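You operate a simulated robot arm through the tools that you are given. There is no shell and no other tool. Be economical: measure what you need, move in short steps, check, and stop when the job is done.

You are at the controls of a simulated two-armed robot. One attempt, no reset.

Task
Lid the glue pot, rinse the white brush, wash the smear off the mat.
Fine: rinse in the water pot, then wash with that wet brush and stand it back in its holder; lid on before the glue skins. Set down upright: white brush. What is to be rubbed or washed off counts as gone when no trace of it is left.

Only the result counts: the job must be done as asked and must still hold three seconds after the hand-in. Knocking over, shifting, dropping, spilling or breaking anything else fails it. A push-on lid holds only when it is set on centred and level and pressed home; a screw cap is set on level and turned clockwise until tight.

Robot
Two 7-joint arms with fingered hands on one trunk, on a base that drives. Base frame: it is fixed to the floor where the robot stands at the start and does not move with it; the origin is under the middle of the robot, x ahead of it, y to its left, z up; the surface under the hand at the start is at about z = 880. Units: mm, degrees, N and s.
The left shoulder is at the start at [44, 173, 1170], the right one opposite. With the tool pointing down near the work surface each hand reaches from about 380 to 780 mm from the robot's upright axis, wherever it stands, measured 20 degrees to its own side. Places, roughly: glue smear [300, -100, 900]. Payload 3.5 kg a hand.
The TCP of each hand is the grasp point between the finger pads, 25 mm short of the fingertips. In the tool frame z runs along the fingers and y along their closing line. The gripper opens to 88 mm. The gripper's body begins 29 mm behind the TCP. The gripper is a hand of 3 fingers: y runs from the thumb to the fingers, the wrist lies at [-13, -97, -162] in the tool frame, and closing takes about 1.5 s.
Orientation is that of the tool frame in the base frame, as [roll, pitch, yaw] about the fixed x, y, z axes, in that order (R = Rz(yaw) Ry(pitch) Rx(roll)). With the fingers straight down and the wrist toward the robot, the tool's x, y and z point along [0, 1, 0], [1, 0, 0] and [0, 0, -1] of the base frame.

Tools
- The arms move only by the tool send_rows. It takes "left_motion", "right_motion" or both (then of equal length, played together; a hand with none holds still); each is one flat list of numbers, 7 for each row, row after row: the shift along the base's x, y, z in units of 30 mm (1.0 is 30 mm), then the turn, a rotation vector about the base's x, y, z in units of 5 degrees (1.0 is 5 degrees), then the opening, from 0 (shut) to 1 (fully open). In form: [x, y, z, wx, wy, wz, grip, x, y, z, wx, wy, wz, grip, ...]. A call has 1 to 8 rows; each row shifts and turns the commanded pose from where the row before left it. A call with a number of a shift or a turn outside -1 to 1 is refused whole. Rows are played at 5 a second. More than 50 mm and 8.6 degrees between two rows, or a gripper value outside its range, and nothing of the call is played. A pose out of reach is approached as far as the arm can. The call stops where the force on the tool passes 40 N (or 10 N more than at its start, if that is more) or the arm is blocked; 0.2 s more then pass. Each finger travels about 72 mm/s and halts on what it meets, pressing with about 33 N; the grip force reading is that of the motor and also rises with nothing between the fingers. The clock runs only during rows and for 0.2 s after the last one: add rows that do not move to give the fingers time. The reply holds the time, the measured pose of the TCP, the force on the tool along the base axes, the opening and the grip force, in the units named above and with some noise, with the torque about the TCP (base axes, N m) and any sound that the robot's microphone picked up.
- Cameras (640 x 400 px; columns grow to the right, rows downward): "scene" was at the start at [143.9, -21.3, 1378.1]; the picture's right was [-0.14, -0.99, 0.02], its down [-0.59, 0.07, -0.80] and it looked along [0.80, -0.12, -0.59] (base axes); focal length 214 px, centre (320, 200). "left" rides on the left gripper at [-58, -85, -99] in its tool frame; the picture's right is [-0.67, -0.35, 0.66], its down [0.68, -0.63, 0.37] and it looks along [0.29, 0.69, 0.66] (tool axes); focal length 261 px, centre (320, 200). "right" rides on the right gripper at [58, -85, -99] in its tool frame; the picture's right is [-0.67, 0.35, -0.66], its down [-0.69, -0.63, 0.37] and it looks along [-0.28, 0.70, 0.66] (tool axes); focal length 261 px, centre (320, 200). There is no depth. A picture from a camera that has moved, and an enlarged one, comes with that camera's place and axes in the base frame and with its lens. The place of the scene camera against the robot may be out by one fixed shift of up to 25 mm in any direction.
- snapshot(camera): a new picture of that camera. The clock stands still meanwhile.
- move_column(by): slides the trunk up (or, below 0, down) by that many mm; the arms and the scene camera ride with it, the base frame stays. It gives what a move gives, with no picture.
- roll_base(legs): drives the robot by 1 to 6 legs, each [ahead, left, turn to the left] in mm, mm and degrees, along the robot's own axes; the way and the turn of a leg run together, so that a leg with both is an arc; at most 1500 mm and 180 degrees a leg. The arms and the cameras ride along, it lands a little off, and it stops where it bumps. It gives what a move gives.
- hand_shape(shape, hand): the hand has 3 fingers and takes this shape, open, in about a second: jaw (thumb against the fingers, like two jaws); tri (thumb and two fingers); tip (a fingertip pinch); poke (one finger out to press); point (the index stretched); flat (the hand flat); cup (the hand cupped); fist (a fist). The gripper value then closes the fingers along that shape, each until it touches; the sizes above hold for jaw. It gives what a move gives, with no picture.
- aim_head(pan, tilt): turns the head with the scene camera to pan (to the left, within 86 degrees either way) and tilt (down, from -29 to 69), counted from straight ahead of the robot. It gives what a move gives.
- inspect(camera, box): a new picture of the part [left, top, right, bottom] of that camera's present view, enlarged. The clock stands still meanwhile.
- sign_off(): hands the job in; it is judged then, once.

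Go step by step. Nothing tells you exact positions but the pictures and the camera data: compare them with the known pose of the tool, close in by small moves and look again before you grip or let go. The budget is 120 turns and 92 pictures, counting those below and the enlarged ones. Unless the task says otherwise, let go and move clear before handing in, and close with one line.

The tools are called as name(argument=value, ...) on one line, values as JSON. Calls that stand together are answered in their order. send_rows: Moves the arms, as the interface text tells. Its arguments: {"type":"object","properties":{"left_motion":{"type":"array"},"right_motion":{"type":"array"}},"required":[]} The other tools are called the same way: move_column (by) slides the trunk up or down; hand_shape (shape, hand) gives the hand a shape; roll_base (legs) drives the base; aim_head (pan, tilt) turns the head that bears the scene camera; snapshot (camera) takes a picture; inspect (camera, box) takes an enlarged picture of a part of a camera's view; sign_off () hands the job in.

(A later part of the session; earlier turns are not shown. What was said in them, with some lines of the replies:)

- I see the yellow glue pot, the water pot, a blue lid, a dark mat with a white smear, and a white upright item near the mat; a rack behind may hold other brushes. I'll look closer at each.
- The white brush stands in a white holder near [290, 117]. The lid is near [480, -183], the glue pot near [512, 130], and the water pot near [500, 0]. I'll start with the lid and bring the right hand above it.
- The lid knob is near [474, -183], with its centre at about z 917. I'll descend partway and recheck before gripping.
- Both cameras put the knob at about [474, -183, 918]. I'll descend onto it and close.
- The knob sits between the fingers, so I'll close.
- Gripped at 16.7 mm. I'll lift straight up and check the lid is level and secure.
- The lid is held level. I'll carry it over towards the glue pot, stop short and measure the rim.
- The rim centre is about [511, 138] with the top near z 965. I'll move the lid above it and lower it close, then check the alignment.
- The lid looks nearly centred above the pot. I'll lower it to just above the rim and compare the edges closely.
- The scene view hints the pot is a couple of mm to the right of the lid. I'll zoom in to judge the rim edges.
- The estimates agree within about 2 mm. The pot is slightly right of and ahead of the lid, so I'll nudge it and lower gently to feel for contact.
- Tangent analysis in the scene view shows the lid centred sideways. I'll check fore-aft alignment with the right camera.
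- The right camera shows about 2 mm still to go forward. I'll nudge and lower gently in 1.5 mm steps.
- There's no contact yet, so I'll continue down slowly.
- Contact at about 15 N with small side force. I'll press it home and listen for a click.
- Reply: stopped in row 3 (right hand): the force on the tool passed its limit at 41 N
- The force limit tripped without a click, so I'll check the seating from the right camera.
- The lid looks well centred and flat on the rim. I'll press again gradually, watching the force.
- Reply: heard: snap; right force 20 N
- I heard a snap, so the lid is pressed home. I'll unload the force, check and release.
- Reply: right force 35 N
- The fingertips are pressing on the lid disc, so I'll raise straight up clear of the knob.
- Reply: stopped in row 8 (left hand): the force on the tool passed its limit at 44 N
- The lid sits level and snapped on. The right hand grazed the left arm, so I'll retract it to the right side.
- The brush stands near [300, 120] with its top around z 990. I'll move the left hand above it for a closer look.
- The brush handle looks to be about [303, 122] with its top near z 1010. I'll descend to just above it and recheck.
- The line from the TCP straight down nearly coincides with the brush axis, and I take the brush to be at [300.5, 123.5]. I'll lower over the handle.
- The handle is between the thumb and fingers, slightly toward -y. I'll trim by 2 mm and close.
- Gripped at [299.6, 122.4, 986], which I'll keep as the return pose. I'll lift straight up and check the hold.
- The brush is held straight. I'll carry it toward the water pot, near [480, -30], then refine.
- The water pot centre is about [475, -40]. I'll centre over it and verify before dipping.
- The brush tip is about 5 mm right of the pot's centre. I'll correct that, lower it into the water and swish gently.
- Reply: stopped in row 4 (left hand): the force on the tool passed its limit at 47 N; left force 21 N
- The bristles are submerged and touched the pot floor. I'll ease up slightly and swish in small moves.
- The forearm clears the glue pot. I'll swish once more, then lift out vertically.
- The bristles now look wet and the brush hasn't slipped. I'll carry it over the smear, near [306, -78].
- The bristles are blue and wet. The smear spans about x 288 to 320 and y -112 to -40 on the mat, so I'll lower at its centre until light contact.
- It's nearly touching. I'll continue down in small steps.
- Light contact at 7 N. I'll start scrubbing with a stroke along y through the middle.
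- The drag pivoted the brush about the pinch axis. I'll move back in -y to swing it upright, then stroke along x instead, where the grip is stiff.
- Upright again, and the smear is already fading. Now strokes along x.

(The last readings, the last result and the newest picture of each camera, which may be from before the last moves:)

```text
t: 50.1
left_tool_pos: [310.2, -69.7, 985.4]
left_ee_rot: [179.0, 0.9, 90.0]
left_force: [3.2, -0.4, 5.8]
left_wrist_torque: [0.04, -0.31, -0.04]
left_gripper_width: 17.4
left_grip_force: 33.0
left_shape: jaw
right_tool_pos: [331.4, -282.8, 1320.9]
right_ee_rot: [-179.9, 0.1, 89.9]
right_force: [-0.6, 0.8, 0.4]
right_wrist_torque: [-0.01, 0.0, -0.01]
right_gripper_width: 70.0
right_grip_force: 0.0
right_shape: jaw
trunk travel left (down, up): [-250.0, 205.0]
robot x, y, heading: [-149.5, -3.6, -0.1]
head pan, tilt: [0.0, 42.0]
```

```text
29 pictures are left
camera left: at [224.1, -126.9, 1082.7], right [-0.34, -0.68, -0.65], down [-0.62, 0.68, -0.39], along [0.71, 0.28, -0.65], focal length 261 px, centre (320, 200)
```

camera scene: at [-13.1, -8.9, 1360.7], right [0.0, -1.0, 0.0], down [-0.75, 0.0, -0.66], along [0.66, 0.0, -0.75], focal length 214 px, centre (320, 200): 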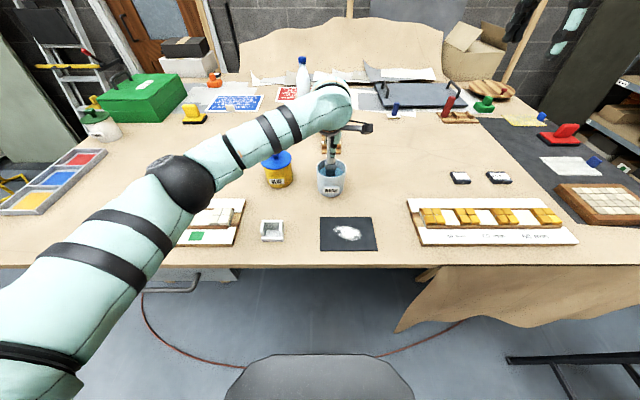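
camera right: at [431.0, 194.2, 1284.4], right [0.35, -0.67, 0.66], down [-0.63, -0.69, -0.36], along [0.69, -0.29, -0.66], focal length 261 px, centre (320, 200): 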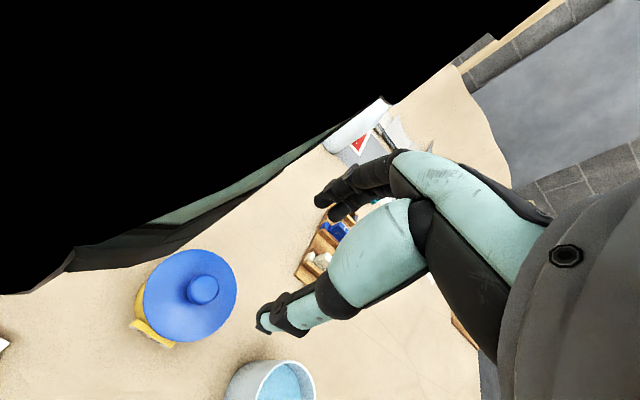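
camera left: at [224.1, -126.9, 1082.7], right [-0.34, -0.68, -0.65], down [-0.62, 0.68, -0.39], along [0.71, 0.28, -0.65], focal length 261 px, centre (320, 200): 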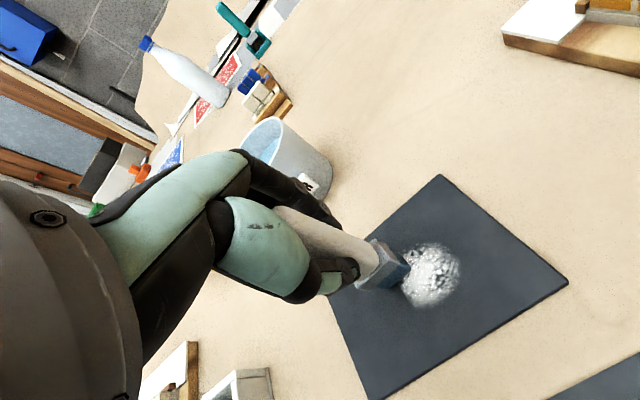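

Strokes along x work. I'll lift, step to y = -88, and stroke again.

send_rows(left_motion=[0, 0, 0.3, 0, 0, 0, 0, 0.5, -0.6, 0, 0, 0, 0, 0, 0, 0, -0.32, 0, 0, 0, 0, -0.45, 0, 0, 0, 0, 0, 0, -0.45, 0, 0, 0, 0, 0, 0, -0.45, 0, 0, 0, 0, 0, 0, -0.45, 0, 0, 0, 0, 0, 0, 0.4, 0, 0, 0, 0, 0, 0])

send_rows(left_motion=[0.4, 0, 0, 0, 0, 0, 0, 0.4, 0, 0, 0, 0, 0, 0, 0.4, 0, 0, 0, 0, 0, 0, -0.4, 0, 0, 0, 0, 0, 0, -0.4, 0, 0, 0, 0, 0, 0])

snapshot(camera="left")

```text
t: 51.9
left_tool_pos: [280.7, -89.2, 983.7]
left_ee_rot: [179.1, 0.9, 90.1]
left_force: [-0.1, 0.3, 8.7]
left_wrist_torque: [0.01, 0.08, 0.0]
left_gripper_width: 17.5
left_grip_force: 33.1
left_shape: jaw
right_tool_pos: [329.5, -282.7, 1320.8]
right_ee_rot: [179.9, 0.0, 90.0]
right_force: [0.2, -0.2, 0.0]
right_wrist_torque: [0.02, 0.04, -0.02]
right_gripper_width: 70.3
right_grip_force: 0.0
right_shape: jaw
trunk travel left (down, up): [-250.0, 205.0]
robot x, y, heading: [-153.4, -3.1, 0.1]
head pan, tilt: [0.0, 42.0]
```

```text
t: 53.1
left_tool_pos: [292.4, -88.2, 983.6]
left_ee_rot: [179.1, 0.8, 90.1]
left_force: [0.8, -0.5, -0.2]
left_wrist_torque: [-0.01, 0.03, 0.03]
left_gripper_width: 17.7
left_grip_force: 33.2
left_shape: jaw
right_tool_pos: [330.0, -283.9, 1320.9]
right_ee_rot: [-179.9, 0.0, 89.9]
right_force: [0.0, 0.5, -0.2]
right_wrist_torque: [0.01, 0.0, 0.02]
right_gripper_width: 70.5
right_grip_force: 0.1
right_shape: jaw
trunk travel left (down, up): [-250.0, 205.0]
robot x, y, heading: [-152.3, 3.4, -0.0]
head pan, tilt: [0.0, 42.0]
```

```text
28 pictures are left
camera left: at [207.4, -146.7, 1082.6], right [-0.34, -0.68, -0.65], down [-0.62, 0.68, -0.38], along [0.7, 0.28, -0.65], focal length 261 px, centre (320, 200)
```

left: 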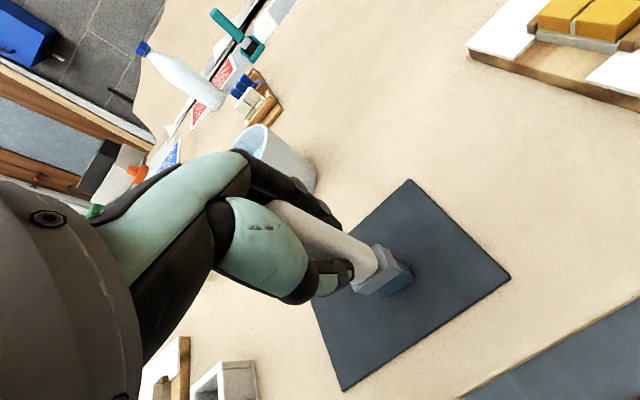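

The smear looks gone from here. I'll lift and inspect the mat closely.

send_rows(left_motion=[0, 0, 0.7, 0, 0, 0, 0, 0, 0, 0.8, 0, 0, 0, 0, 0, 0, 0.9, 0, 0, 0, 0, 0, 0, 0.9, 0, 0, 0, 0])

inspect(camera="left", box=[320, 180, 580, 400])

inspect(camera="scene", box=[300, 190, 400, 260])

```text
t: 54.1
left_tool_pos: [293.4, -89.3, 1082.5]
left_ee_rot: [179.1, 0.8, 90.0]
left_force: [-0.2, 0.2, -0.4]
left_wrist_torque: [0.02, -0.01, 0.0]
left_gripper_width: 17.7
left_grip_force: 33.2
left_shape: jaw
right_tool_pos: [329.7, -282.8, 1321.2]
right_ee_rot: [180.0, 0.2, 89.9]
right_force: [0.2, 0.4, 0.1]
right_wrist_torque: [0.03, 0.03, 0.02]
right_gripper_width: 70.0
right_grip_force: 0.1
right_shape: jaw
trunk travel left (down, up): [-250.0, 205.0]
robot x, y, heading: [-151.7, -3.0, -0.0]
head pan, tilt: [0.0, 42.0]
```

```text
1.82 times, centred on (450, 290) of left
camera zoom: at [207.1, -146.1, 1181.5], right [-0.34, -0.68, -0.65], down [-0.62, 0.68, -0.38], along [0.7, 0.28, -0.65], focal length 474 px, centre (84, 36)
```

zoom: 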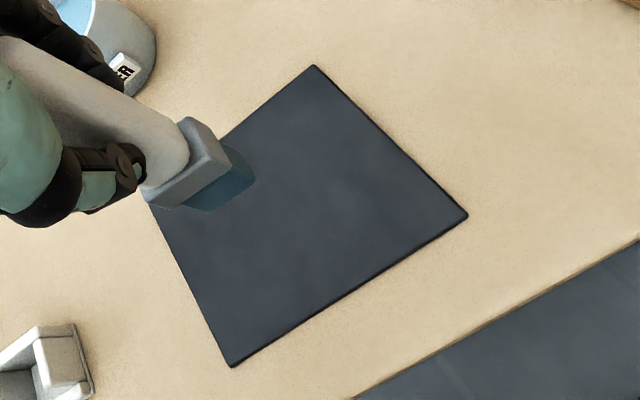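

```text
5.71 times, centred on (350, 225) of scene
camera zoom: at [-13.7, -8.8, 1360.8], right [0.0, -1.0, 0.0], down [-0.75, 0.0, -0.66], along [0.66, 0.0, -0.75], focal length 1226 px, centre (149, 57)
```

zoom: 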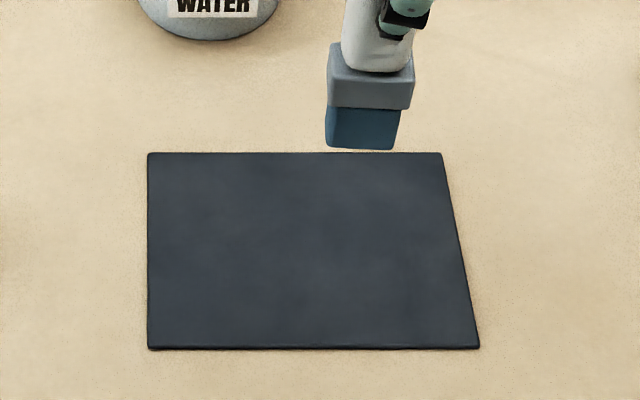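

The mat looks clean, but I'll do two safety passes at the former edges, y about -108 and -50.

send_rows(left_motion=[0.9, -0.63, -0.6, 0, 0, 0, 0, 0, 0, -0.9, 0, 0, 0, 0, 0, 0, -0.9, 0, 0, 0, 0, 0, 0, -0.82, 0, 0, 0, 0, 0, 0, -0.05, 0, 0, 0, 0, 0, 0, -0.05, 0, 0, 0, 0, 0, 0, 0, 0, 0, 0, 0])

```text
t: 55.7
left_tool_pos: [320.8, -107.4, 983.3]
left_ee_rot: [179.0, 0.9, 90.1]
left_force: [0.7, -0.6, 6.8]
left_wrist_torque: [-0.02, -0.04, 0.0]
left_gripper_width: 17.8
left_grip_force: 32.8
left_shape: jaw
right_tool_pos: [329.1, -283.3, 1322.2]
right_ee_rot: [-180.0, 0.0, 89.9]
right_force: [-0.3, -0.1, -0.5]
right_wrist_torque: [0.01, 0.01, 0.01]
right_gripper_width: 70.1
right_grip_force: 0.0
right_shape: jaw
trunk travel left (down, up): [-250.0, 205.0]
robot x, y, heading: [-147.6, 2.5, -0.2]
head pan, tilt: [0.0, 42.0]
```

send_rows(left_motion=[-0.45, 0, 0, 0, 0, 0, 0, -0.45, 0, 0, 0, 0, 0, 0, -0.45, 0, 0, 0, 0, 0, 0, -0.3, 0, 0, 0, 0, 0, 0, 0, 0, 0.3, 0, 0, 0, 0, 0, 0.93, 0, 0, 0, 0, 0, 0.1, 0.93, 0, 0, 0, 0, 0, 0, 0, -0.31, 0, 0, 0, 0])

send_rows(left_motion=[0.45, 0, 0, 0, 0, 0, 0, 0.45, 0, 0, 0, 0, 0, 0, 0.45, 0, 0, 0, 0, 0, 0, 0.1, 0, 0, 0, 0, 0, 0, 0, -0.8, 0.3, 0, 0, 0, 0, 0, 0, -0.31, 0, 0, 0, 0, -0.45, 0, 0, 0, 0, 0, 0, -0.45, 0, 0, 0, 0, 0, 0])

send_rows(left_motion=[-0.4, 0, 0, 0, 0, 0, 0, 0, 0, 0.5, 0, 0, 0, 0, 0, 0, 0.8, 0, 0, 0, 0, 0, 0, 0.9, 0, 0, 0, 0, 0, 0, 0.9, 0, 0, 0, 0, 0, 0, 0.8, 0, 0, 0, 0])

snapshot(camera="left")

inspect(camera="scene", box=[300, 190, 400, 260])

```text
t: 57.5
left_tool_pos: [273.5, -52.2, 984.1]
left_ee_rot: [179.0, 0.8, 90.0]
left_force: [1.2, 2.1, 11.3]
left_wrist_torque: [0.03, -0.04, 0.03]
left_gripper_width: 17.0
left_grip_force: 33.1
left_shape: jaw
right_tool_pos: [329.9, -282.4, 1322.5]
right_ee_rot: [179.9, 0.1, 89.9]
right_force: [0.3, -0.3, 0.4]
right_wrist_torque: [0.0, 0.0, 0.03]
right_gripper_width: 70.3
right_grip_force: 0.1
right_shape: jaw
trunk travel left (down, up): [-250.0, 205.0]
robot x, y, heading: [-150.6, 1.7, -0.1]
head pan, tilt: [0.0, 42.0]
```

```text
t: 59.3
left_tool_pos: [289.1, -76.6, 982.6]
left_ee_rot: [179.1, 0.8, 90.1]
left_force: [3.2, 1.1, 10.9]
left_wrist_torque: [0.05, -0.22, -0.01]
left_gripper_width: 17.7
left_grip_force: 33.4
left_shape: jaw
right_tool_pos: [329.8, -282.3, 1321.2]
right_ee_rot: [180.0, 0.1, 89.9]
right_force: [0.0, 0.0, 1.1]
right_wrist_torque: [-0.02, 0.03, 0.0]
right_gripper_width: 70.5
right_grip_force: 0.1
right_shape: jaw
trunk travel left (down, up): [-250.0, 205.0]
robot x, y, heading: [-149.1, -2.1, 0.0]
head pan, tilt: [0.0, 42.0]
```

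```text
t: 60.7
left_tool_pos: [279.1, -75.9, 1098.6]
left_ee_rot: [179.0, 0.8, 90.0]
left_force: [-1.0, -0.2, -0.1]
left_wrist_torque: [0.01, -0.01, 0.01]
left_gripper_width: 17.4
left_grip_force: 33.2
left_shape: jaw
right_tool_pos: [330.0, -282.6, 1320.5]
right_ee_rot: [-179.9, 0.1, 89.9]
right_force: [-0.5, 0.0, 0.9]
right_wrist_torque: [0.01, 0.01, 0.01]
right_gripper_width: 70.1
right_grip_force: 0.1
right_shape: jaw
trunk travel left (down, up): [-250.0, 205.0]
robot x, y, heading: [-149.5, 0.3, 0.3]
head pan, tilt: [0.0, 42.0]
```

```text
25 pictures are left
camera left: at [193.2, -133.2, 1197.1], right [-0.34, -0.68, -0.65], down [-0.62, 0.68, -0.38], along [0.7, 0.28, -0.65], focal length 261 px, centre (320, 200)
```

left: 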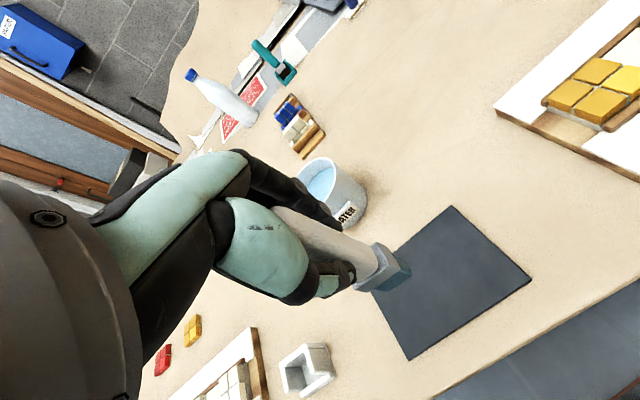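

```text
5.71 times, centred on (350, 225) of scene
camera zoom: at [-13.4, -8.6, 1360.7], right [0.0, -1.0, 0.0], down [-0.75, 0.0, -0.66], along [0.66, 0.0, -0.75], focal length 1226 px, centre (149, 57)
```

zoom: 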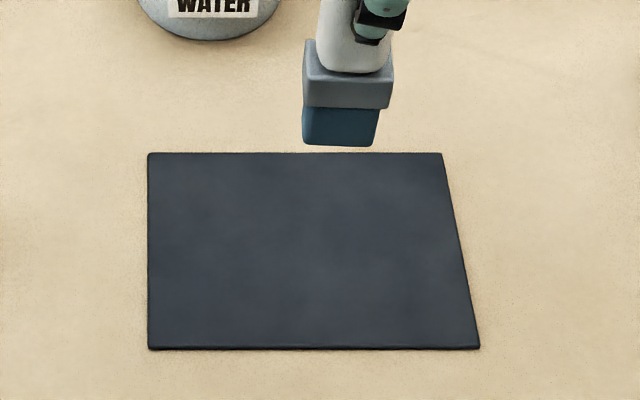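

The mat is clean and hasn't moved. I'll carry the brush back above its holder at [299.6, 122.4].

send_rows(left_motion=[0.1, 0.94, 0, 0, 0, 0, 0, 0.1, 0.94, 0, 0, 0, 0, 0, 0.1, 0.94, 0, 0, 0, 0, 0, 0.1, 0.94, 0, 0, 0, 0, 0, 0.1, 0.94, 0, 0, 0, 0, 0, 0.1, 0.94, 0, 0, 0, 0, 0, 0.08, 0.94, -0.3, 0.1, 0.1, 0, 0, 0, 0, 0, 0, 0, 0, 0])

snapshot(camera="left")

inspect(camera="scene", box=[220, 140, 340, 260])

```text
t: 62.5
left_tool_pos: [297.6, 120.7, 1090.1]
left_ee_rot: [179.6, 0.2, 90.0]
left_force: [-0.7, -0.4, -0.5]
left_wrist_torque: [0.03, 0.02, -0.02]
left_gripper_width: 17.5
left_grip_force: 33.0
left_shape: jaw
right_tool_pos: [330.8, -283.1, 1321.4]
right_ee_rot: [-180.0, -0.1, 89.9]
right_force: [-0.2, 0.2, -0.5]
right_wrist_torque: [0.0, -0.02, 0.0]
right_gripper_width: 70.2
right_grip_force: 0.1
right_shape: jaw
trunk travel left (down, up): [-250.0, 205.0]
robot x, y, heading: [-148.2, -2.9, -0.4]
head pan, tilt: [0.0, 42.0]
```

```text
23 pictures are left
camera left: at [214.0, 63.6, 1188.3], right [-0.34, -0.67, -0.66], down [-0.63, 0.68, -0.37], along [0.7, 0.28, -0.66], focal length 261 px, centre (320, 200)
```

left: 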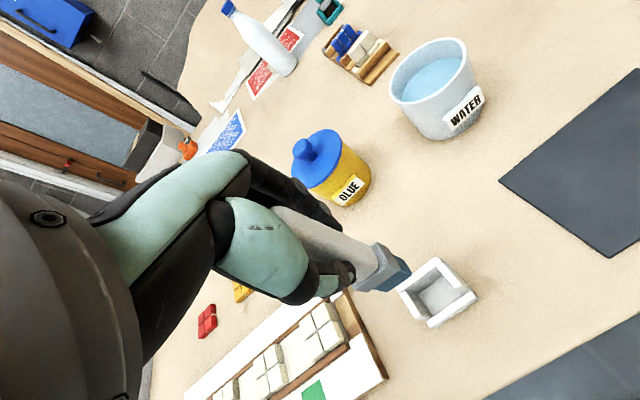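

```text
3.33 times, centred on (280, 200) of scene
camera zoom: at [-12.9, -9.2, 1360.7], right [0.0, -1.0, 0.0], down [-0.75, 0.0, -0.66], along [0.66, 0.0, -0.75], focal length 715 px, centre (453, 200)
```

zoom: 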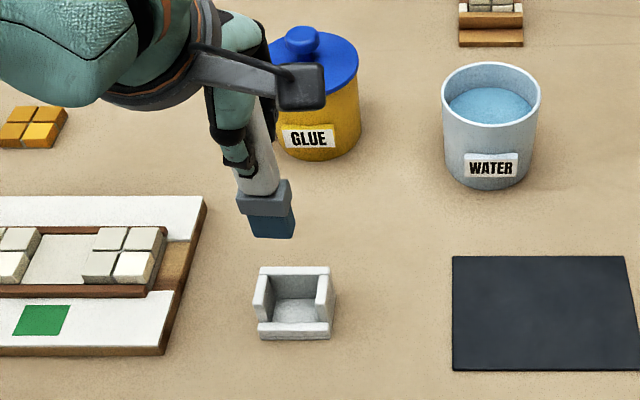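

The brush is upright and over the holder. I'll trim by about 1 mm and lower to just above the holder for a check.

send_rows(left_motion=[0.05, 0.04, -0.8, 0, 0, 0, 0, 0, 0, -0.8, 0, 0, 0, 0, 0, 0, -0.65, 0, 0, 0, 0, 0, 0, 0, 0, 0, 0, 0])

inspect(camera="left", box=[300, 180, 500, 340])

inspect(camera="scene", box=[230, 160, 310, 250])

```text
t: 63.5
left_tool_pos: [300.5, 123.8, 1021.9]
left_ee_rot: [179.6, 0.4, 90.0]
left_force: [0.3, 0.3, -0.2]
left_wrist_torque: [-0.04, 0.02, 0.02]
left_gripper_width: 16.9
left_grip_force: 33.4
left_shape: jaw
right_tool_pos: [329.5, -283.1, 1322.0]
right_ee_rot: [-180.0, 0.1, 89.9]
right_force: [0.2, 0.5, -0.1]
right_wrist_torque: [0.04, -0.02, 0.0]
right_gripper_width: 70.2
right_grip_force: 0.0
right_shape: jaw
trunk travel left (down, up): [-250.0, 205.0]
robot x, y, heading: [-152.1, 2.4, -0.2]
head pan, tilt: [0.0, 42.0]
```

```text
2.50 times, centred on (400, 260) of left
camera zoom: at [216.2, 65.8, 1120.6], right [-0.34, -0.67, -0.66], down [-0.63, 0.68, -0.37], along [0.7, 0.28, -0.66], focal length 652 px, centre (120, 50)
```

zoom: 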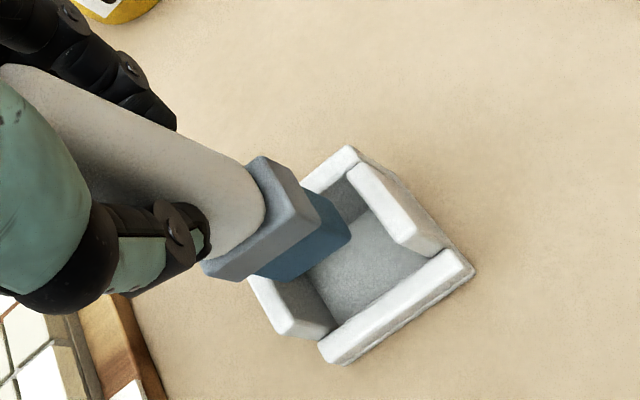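

```text
4.44 times, centred on (270, 205) of scene
camera zoom: at [-13.0, -8.6, 1360.7], right [0.0, -1.0, 0.0], down [-0.75, 0.0, -0.66], along [0.66, 0.0, -0.75], focal length 953 px, centre (542, 178)
```

zoom: 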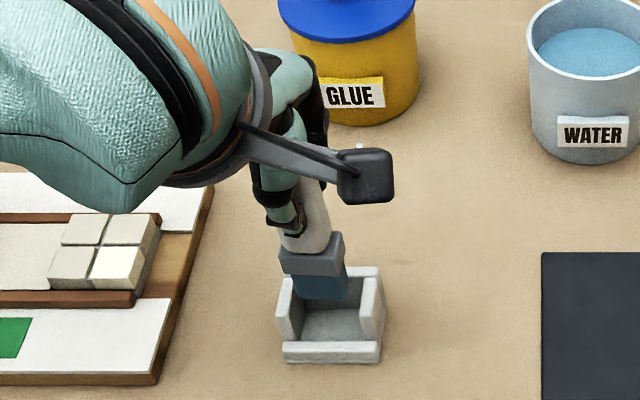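

The projection lines up with the original seating. I'll lower slowly into the holder.

send_rows(left_motion=[0, 0, -0.35, 0, 0, 0, 0, 0, 0, -0.35, 0, 0, 0, 0, 0, 0, -0.25, 0, 0, 0, 0, 0, 0, -0.1, 0, 0, 0, 0, 0, 0, 0, 0, 0, 0, 0])

inspect(camera="left", box=[300, 180, 500, 340])

inspect(camera="scene", box=[230, 160, 310, 250])

```text
t: 64.7
left_tool_pos: [301.2, 123.4, 991.3]
left_ee_rot: [179.7, 0.3, 90.1]
left_force: [0.7, 0.5, -0.8]
left_wrist_torque: [0.0, -0.01, 0.0]
left_gripper_width: 17.2
left_grip_force: 32.6
left_shape: jaw
right_tool_pos: [329.3, -282.6, 1321.2]
right_ee_rot: [-179.9, 0.0, 89.9]
right_force: [0.0, -0.1, 0.8]
right_wrist_torque: [0.03, 0.0, -0.02]
right_gripper_width: 70.1
right_grip_force: 0.0
right_shape: jaw
trunk travel left (down, up): [-250.0, 205.0]
robot x, y, heading: [-145.6, -2.1, 0.2]
head pan, tilt: [0.0, 42.0]
```

```text
2.50 times, centred on (400, 260) of left
camera zoom: at [216.1, 65.0, 1089.3], right [-0.34, -0.67, -0.66], down [-0.63, 0.68, -0.37], along [0.7, 0.28, -0.66], focal length 652 px, centre (120, 50)
```

zoom: 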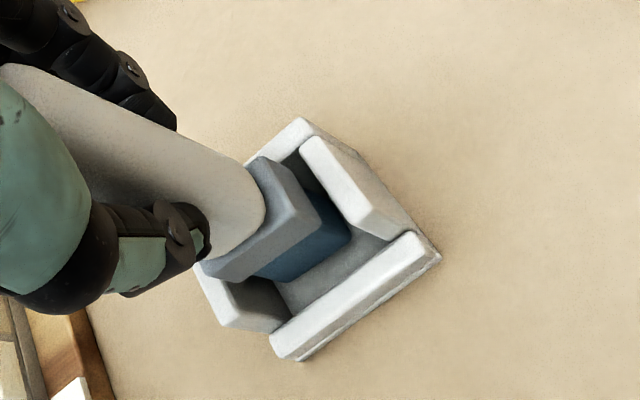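

```text
4.44 times, centred on (270, 205) of scene
camera zoom: at [-13.0, -8.6, 1360.7], right [0.0, -1.0, 0.0], down [-0.75, 0.0, -0.66], along [0.66, 0.0, -0.75], focal length 953 px, centre (542, 178)
```

zoom: 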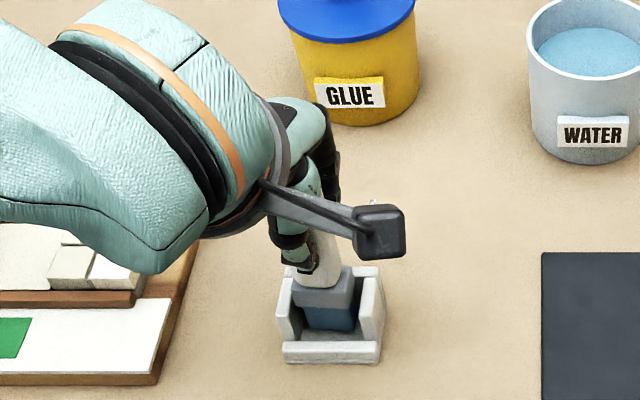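

The brush is inside the holder walls and just above the floor. I'll lower in 1 mm steps to light contact.

send_rows(left_motion=[0, 0, -0.06, 0, 0, 0, 0, 0, 0, -0.05, 0, 0, 0, 0, 0, 0, -0.04, 0, 0, 0, 0, 0, 0, 0, 0, 0, 0, 0])

```text
t: 65.7
left_tool_pos: [299.6, 122.3, 987.1]
left_ee_rot: [179.6, 0.4, 89.9]
left_force: [-0.3, 0.7, -0.5]
left_wrist_torque: [-0.01, 0.0, 0.01]
left_gripper_width: 17.0
left_grip_force: 32.8
left_shape: jaw
right_tool_pos: [329.9, -283.4, 1322.0]
right_ee_rot: [-179.9, 0.1, 89.8]
right_force: [0.5, -0.2, 0.3]
right_wrist_torque: [-0.04, 0.0, 0.03]
right_gripper_width: 70.4
right_grip_force: 0.2
right_shape: jaw
trunk travel left (down, up): [-250.0, 205.0]
robot x, y, heading: [-148.4, -0.5, -0.2]
head pan, tilt: [0.0, 42.0]
```

send_rows(left_motion=[0, 0, -0.04, 0, 0, 0, 0, 0, 0, -0.04, 0, 0, 0, 0, 0, 0, -0.03, 0, 0, 0, 0, 0, 0, 0, 0, 0, 0, 0])

```text
t: 66.7
left_tool_pos: [301.3, 122.3, 983.6]
left_ee_rot: [179.6, 0.3, 90.0]
left_force: [0.9, 0.2, 3.4]
left_wrist_torque: [0.0, 0.03, 0.02]
left_gripper_width: 17.1
left_grip_force: 33.7
left_shape: jaw
right_tool_pos: [330.1, -282.0, 1320.9]
right_ee_rot: [179.9, 0.1, 89.9]
right_force: [0.5, 0.4, 0.5]
right_wrist_torque: [-0.02, 0.01, -0.03]
right_gripper_width: 70.1
right_grip_force: 0.0
right_shape: jaw
trunk travel left (down, up): [-250.0, 205.0]
robot x, y, heading: [-149.7, 0.3, -0.1]
head pan, tilt: [0.0, 42.0]
```

It's on the floor at 3.4 N. I'll open the fingers.

send_rows(left_motion=[0, 0, 0, 0, 0, 0, 0.15, 0, 0, 0, 0, 0, 0, 0.3, 0, 0, 0, 0, 0, 0, 0.5, 0, 0, 0, 0, 0, 0, 0.8, 0, 0, 0, 0, 0, 0, 1, 0, 0, 0, 0, 0, 0, 1, 0, 0, 0, 0, 0, 0, 1])

snapshot(camera="left")

inspect(camera="scene", box=[230, 160, 310, 250])

```text
t: 68.3
left_tool_pos: [299.1, 122.1, 982.6]
left_ee_rot: [179.7, 0.3, 90.1]
left_force: [0.1, 0.4, -0.1]
left_wrist_torque: [0.0, 0.01, 0.02]
left_gripper_width: 87.5
left_grip_force: 0.1
left_shape: jaw
right_tool_pos: [331.2, -283.3, 1320.7]
right_ee_rot: [-179.9, 0.1, 89.9]
right_force: [0.9, 0.6, 0.5]
right_wrist_torque: [0.0, 0.02, 0.01]
right_gripper_width: 70.1
right_grip_force: 0.0
right_shape: jaw
trunk travel left (down, up): [-250.0, 205.0]
robot x, y, heading: [-150.4, -0.5, -0.2]
head pan, tilt: [0.0, 42.0]
```

```text
17 pictures are left
camera left: at [215.9, 64.7, 1081.6], right [-0.34, -0.67, -0.65], down [-0.63, 0.68, -0.37], along [0.7, 0.28, -0.66], focal length 261 px, centre (320, 200)
```

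left: 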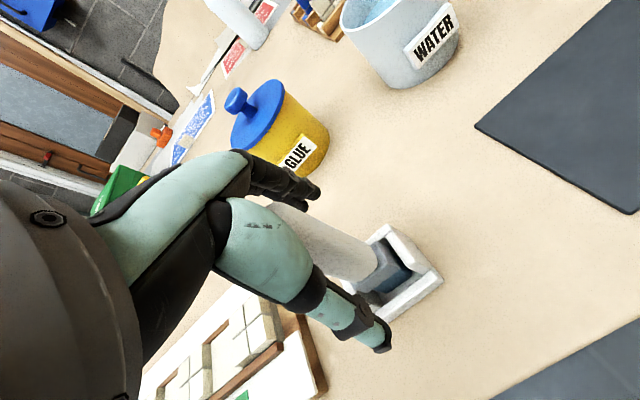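

```text
4.44 times, centred on (270, 205) of scene
camera zoom: at [-13.0, -8.6, 1360.7], right [0.0, -1.0, 0.0], down [-0.75, 0.0, -0.66], along [0.66, 0.0, -0.75], focal length 953 px, centre (542, 178)
```

zoom: 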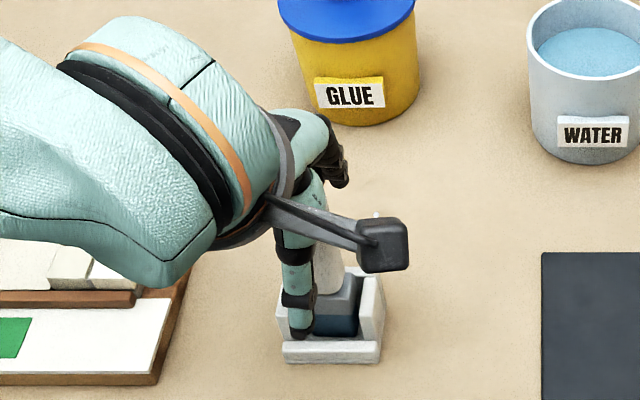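

The brush stands free and upright. I'll raise the hand straight up, clear of everything, and do a final check.

send_rows(left_motion=[0, 0, 0.4, 0, 0, 0, 1, 0, 0, 0.8, 0, 0, 0, 1, 0, 0, 1, 0, 0, 0, 1, 0, 0, 1, 0, 0, 0, 1, 0, 0, 1, 0, 0, 0, 1, 0, 0, 1, 0, 0, 0, 1, 0, 0.7, 1, 0, 0, 0, 1, 0, 1, 0.6, 0, 0, 0, 1])

send_rows(left_motion=[0, 1, 0.5, 0, 0, 0, 1, 0, 1, 0.5, 0, 0, 0, 1, 0, 1, 0.5, 0, 0, 0, 1, 0, 1, 0.5, 0, 0, 0, 1])

snapshot(camera="scene")

inspect(camera="scene", box=[240, 130, 400, 260])

inspect(camera="scene", box=[315, 210, 385, 255])

```text
t: 70.1
left_tool_pos: [301.4, 176.2, 1189.0]
left_ee_rot: [179.6, 0.3, 90.0]
left_force: [-0.2, 0.3, -0.1]
left_wrist_torque: [-0.02, 0.02, -0.02]
left_gripper_width: 87.5
left_grip_force: 0.0
left_shape: jaw
right_tool_pos: [329.6, -281.4, 1322.6]
right_ee_rot: [-180.0, 0.1, 89.8]
right_force: [0.5, 0.2, -0.6]
right_wrist_torque: [0.01, 0.0, 0.03]
right_gripper_width: 70.2
right_grip_force: 0.1
right_shape: jaw
trunk travel left (down, up): [-250.0, 205.0]
robot x, y, heading: [-146.5, -1.7, -0.2]
head pan, tilt: [0.0, 42.0]
```

```text
t: 71.1
left_tool_pos: [300.7, 295.1, 1248.5]
left_ee_rot: [179.6, 0.3, 89.9]
left_force: [0.1, -0.6, 0.0]
left_wrist_torque: [-0.02, 0.01, 0.0]
left_gripper_width: 87.3
left_grip_force: 0.2
left_shape: jaw
right_tool_pos: [330.2, -283.0, 1322.0]
right_ee_rot: [-180.0, 0.1, 90.0]
right_force: [0.2, -0.2, 0.5]
right_wrist_torque: [0.01, 0.01, -0.03]
right_gripper_width: 70.3
right_grip_force: 0.0
right_shape: jaw
trunk travel left (down, up): [-250.0, 205.0]
robot x, y, heading: [-150.9, -0.9, -0.1]
head pan, tilt: [0.0, 42.0]
```

```text
15 pictures are left
camera scene: at [-13.6, -7.6, 1360.8], right [0.0, -1.0, 0.0], down [-0.75, 0.0, -0.66], along [0.66, 0.0, -0.75], focal length 214 px, centre (320, 200)
```

scene: 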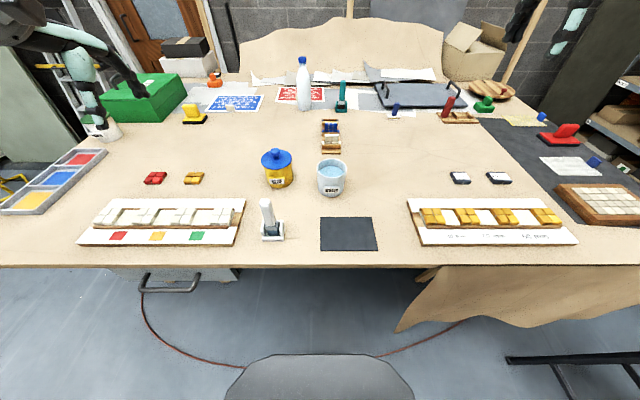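

```text
3.08 times, centred on (320, 195) of scene
camera zoom: at [-13.6, -7.6, 1360.8], right [0.0, -1.0, 0.0], down [-0.75, 0.0, -0.66], along [0.66, 0.0, -0.75], focal length 660 px, centre (320, 215)
```

zoom: 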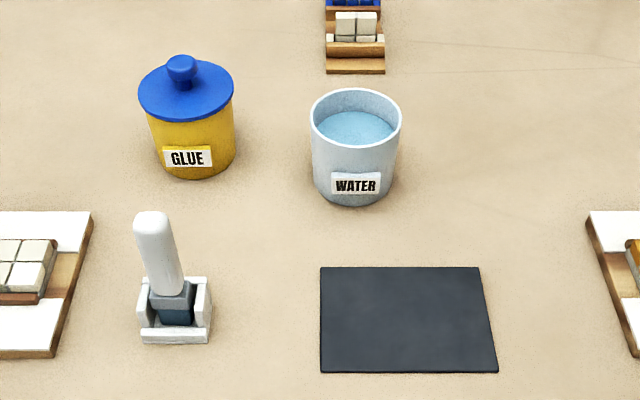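

```text
8.89 times, centred on (350, 232) of scene
camera zoom: at [-13.6, -7.6, 1360.8], right [0.0, -1.0, 0.0], down [-0.75, 0.0, -0.66], along [0.66, 0.0, -0.75], focal length 1906 px, centre (53, -89)
```

zoom: 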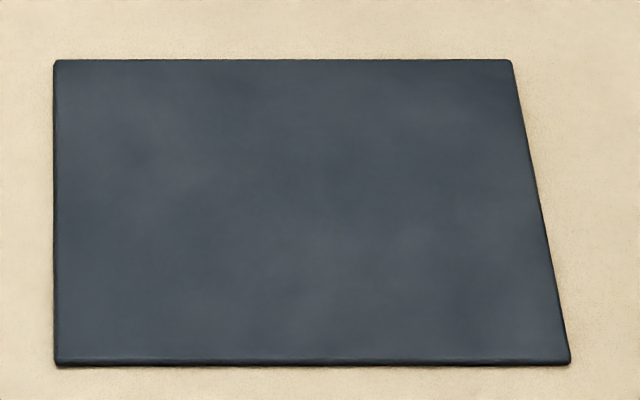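

The glue pot is lidded and level, the brush stands upright in its holder, the mat is clean, and both hands are clear. I'm handing in.

sign_off()

```text
The job is handed in.
```

The job is handed in: the lid snapped onto the glue pot, the white brush was rinsed and is back upright in its holder, and the last close-up of the mat shows no trace of the smear.
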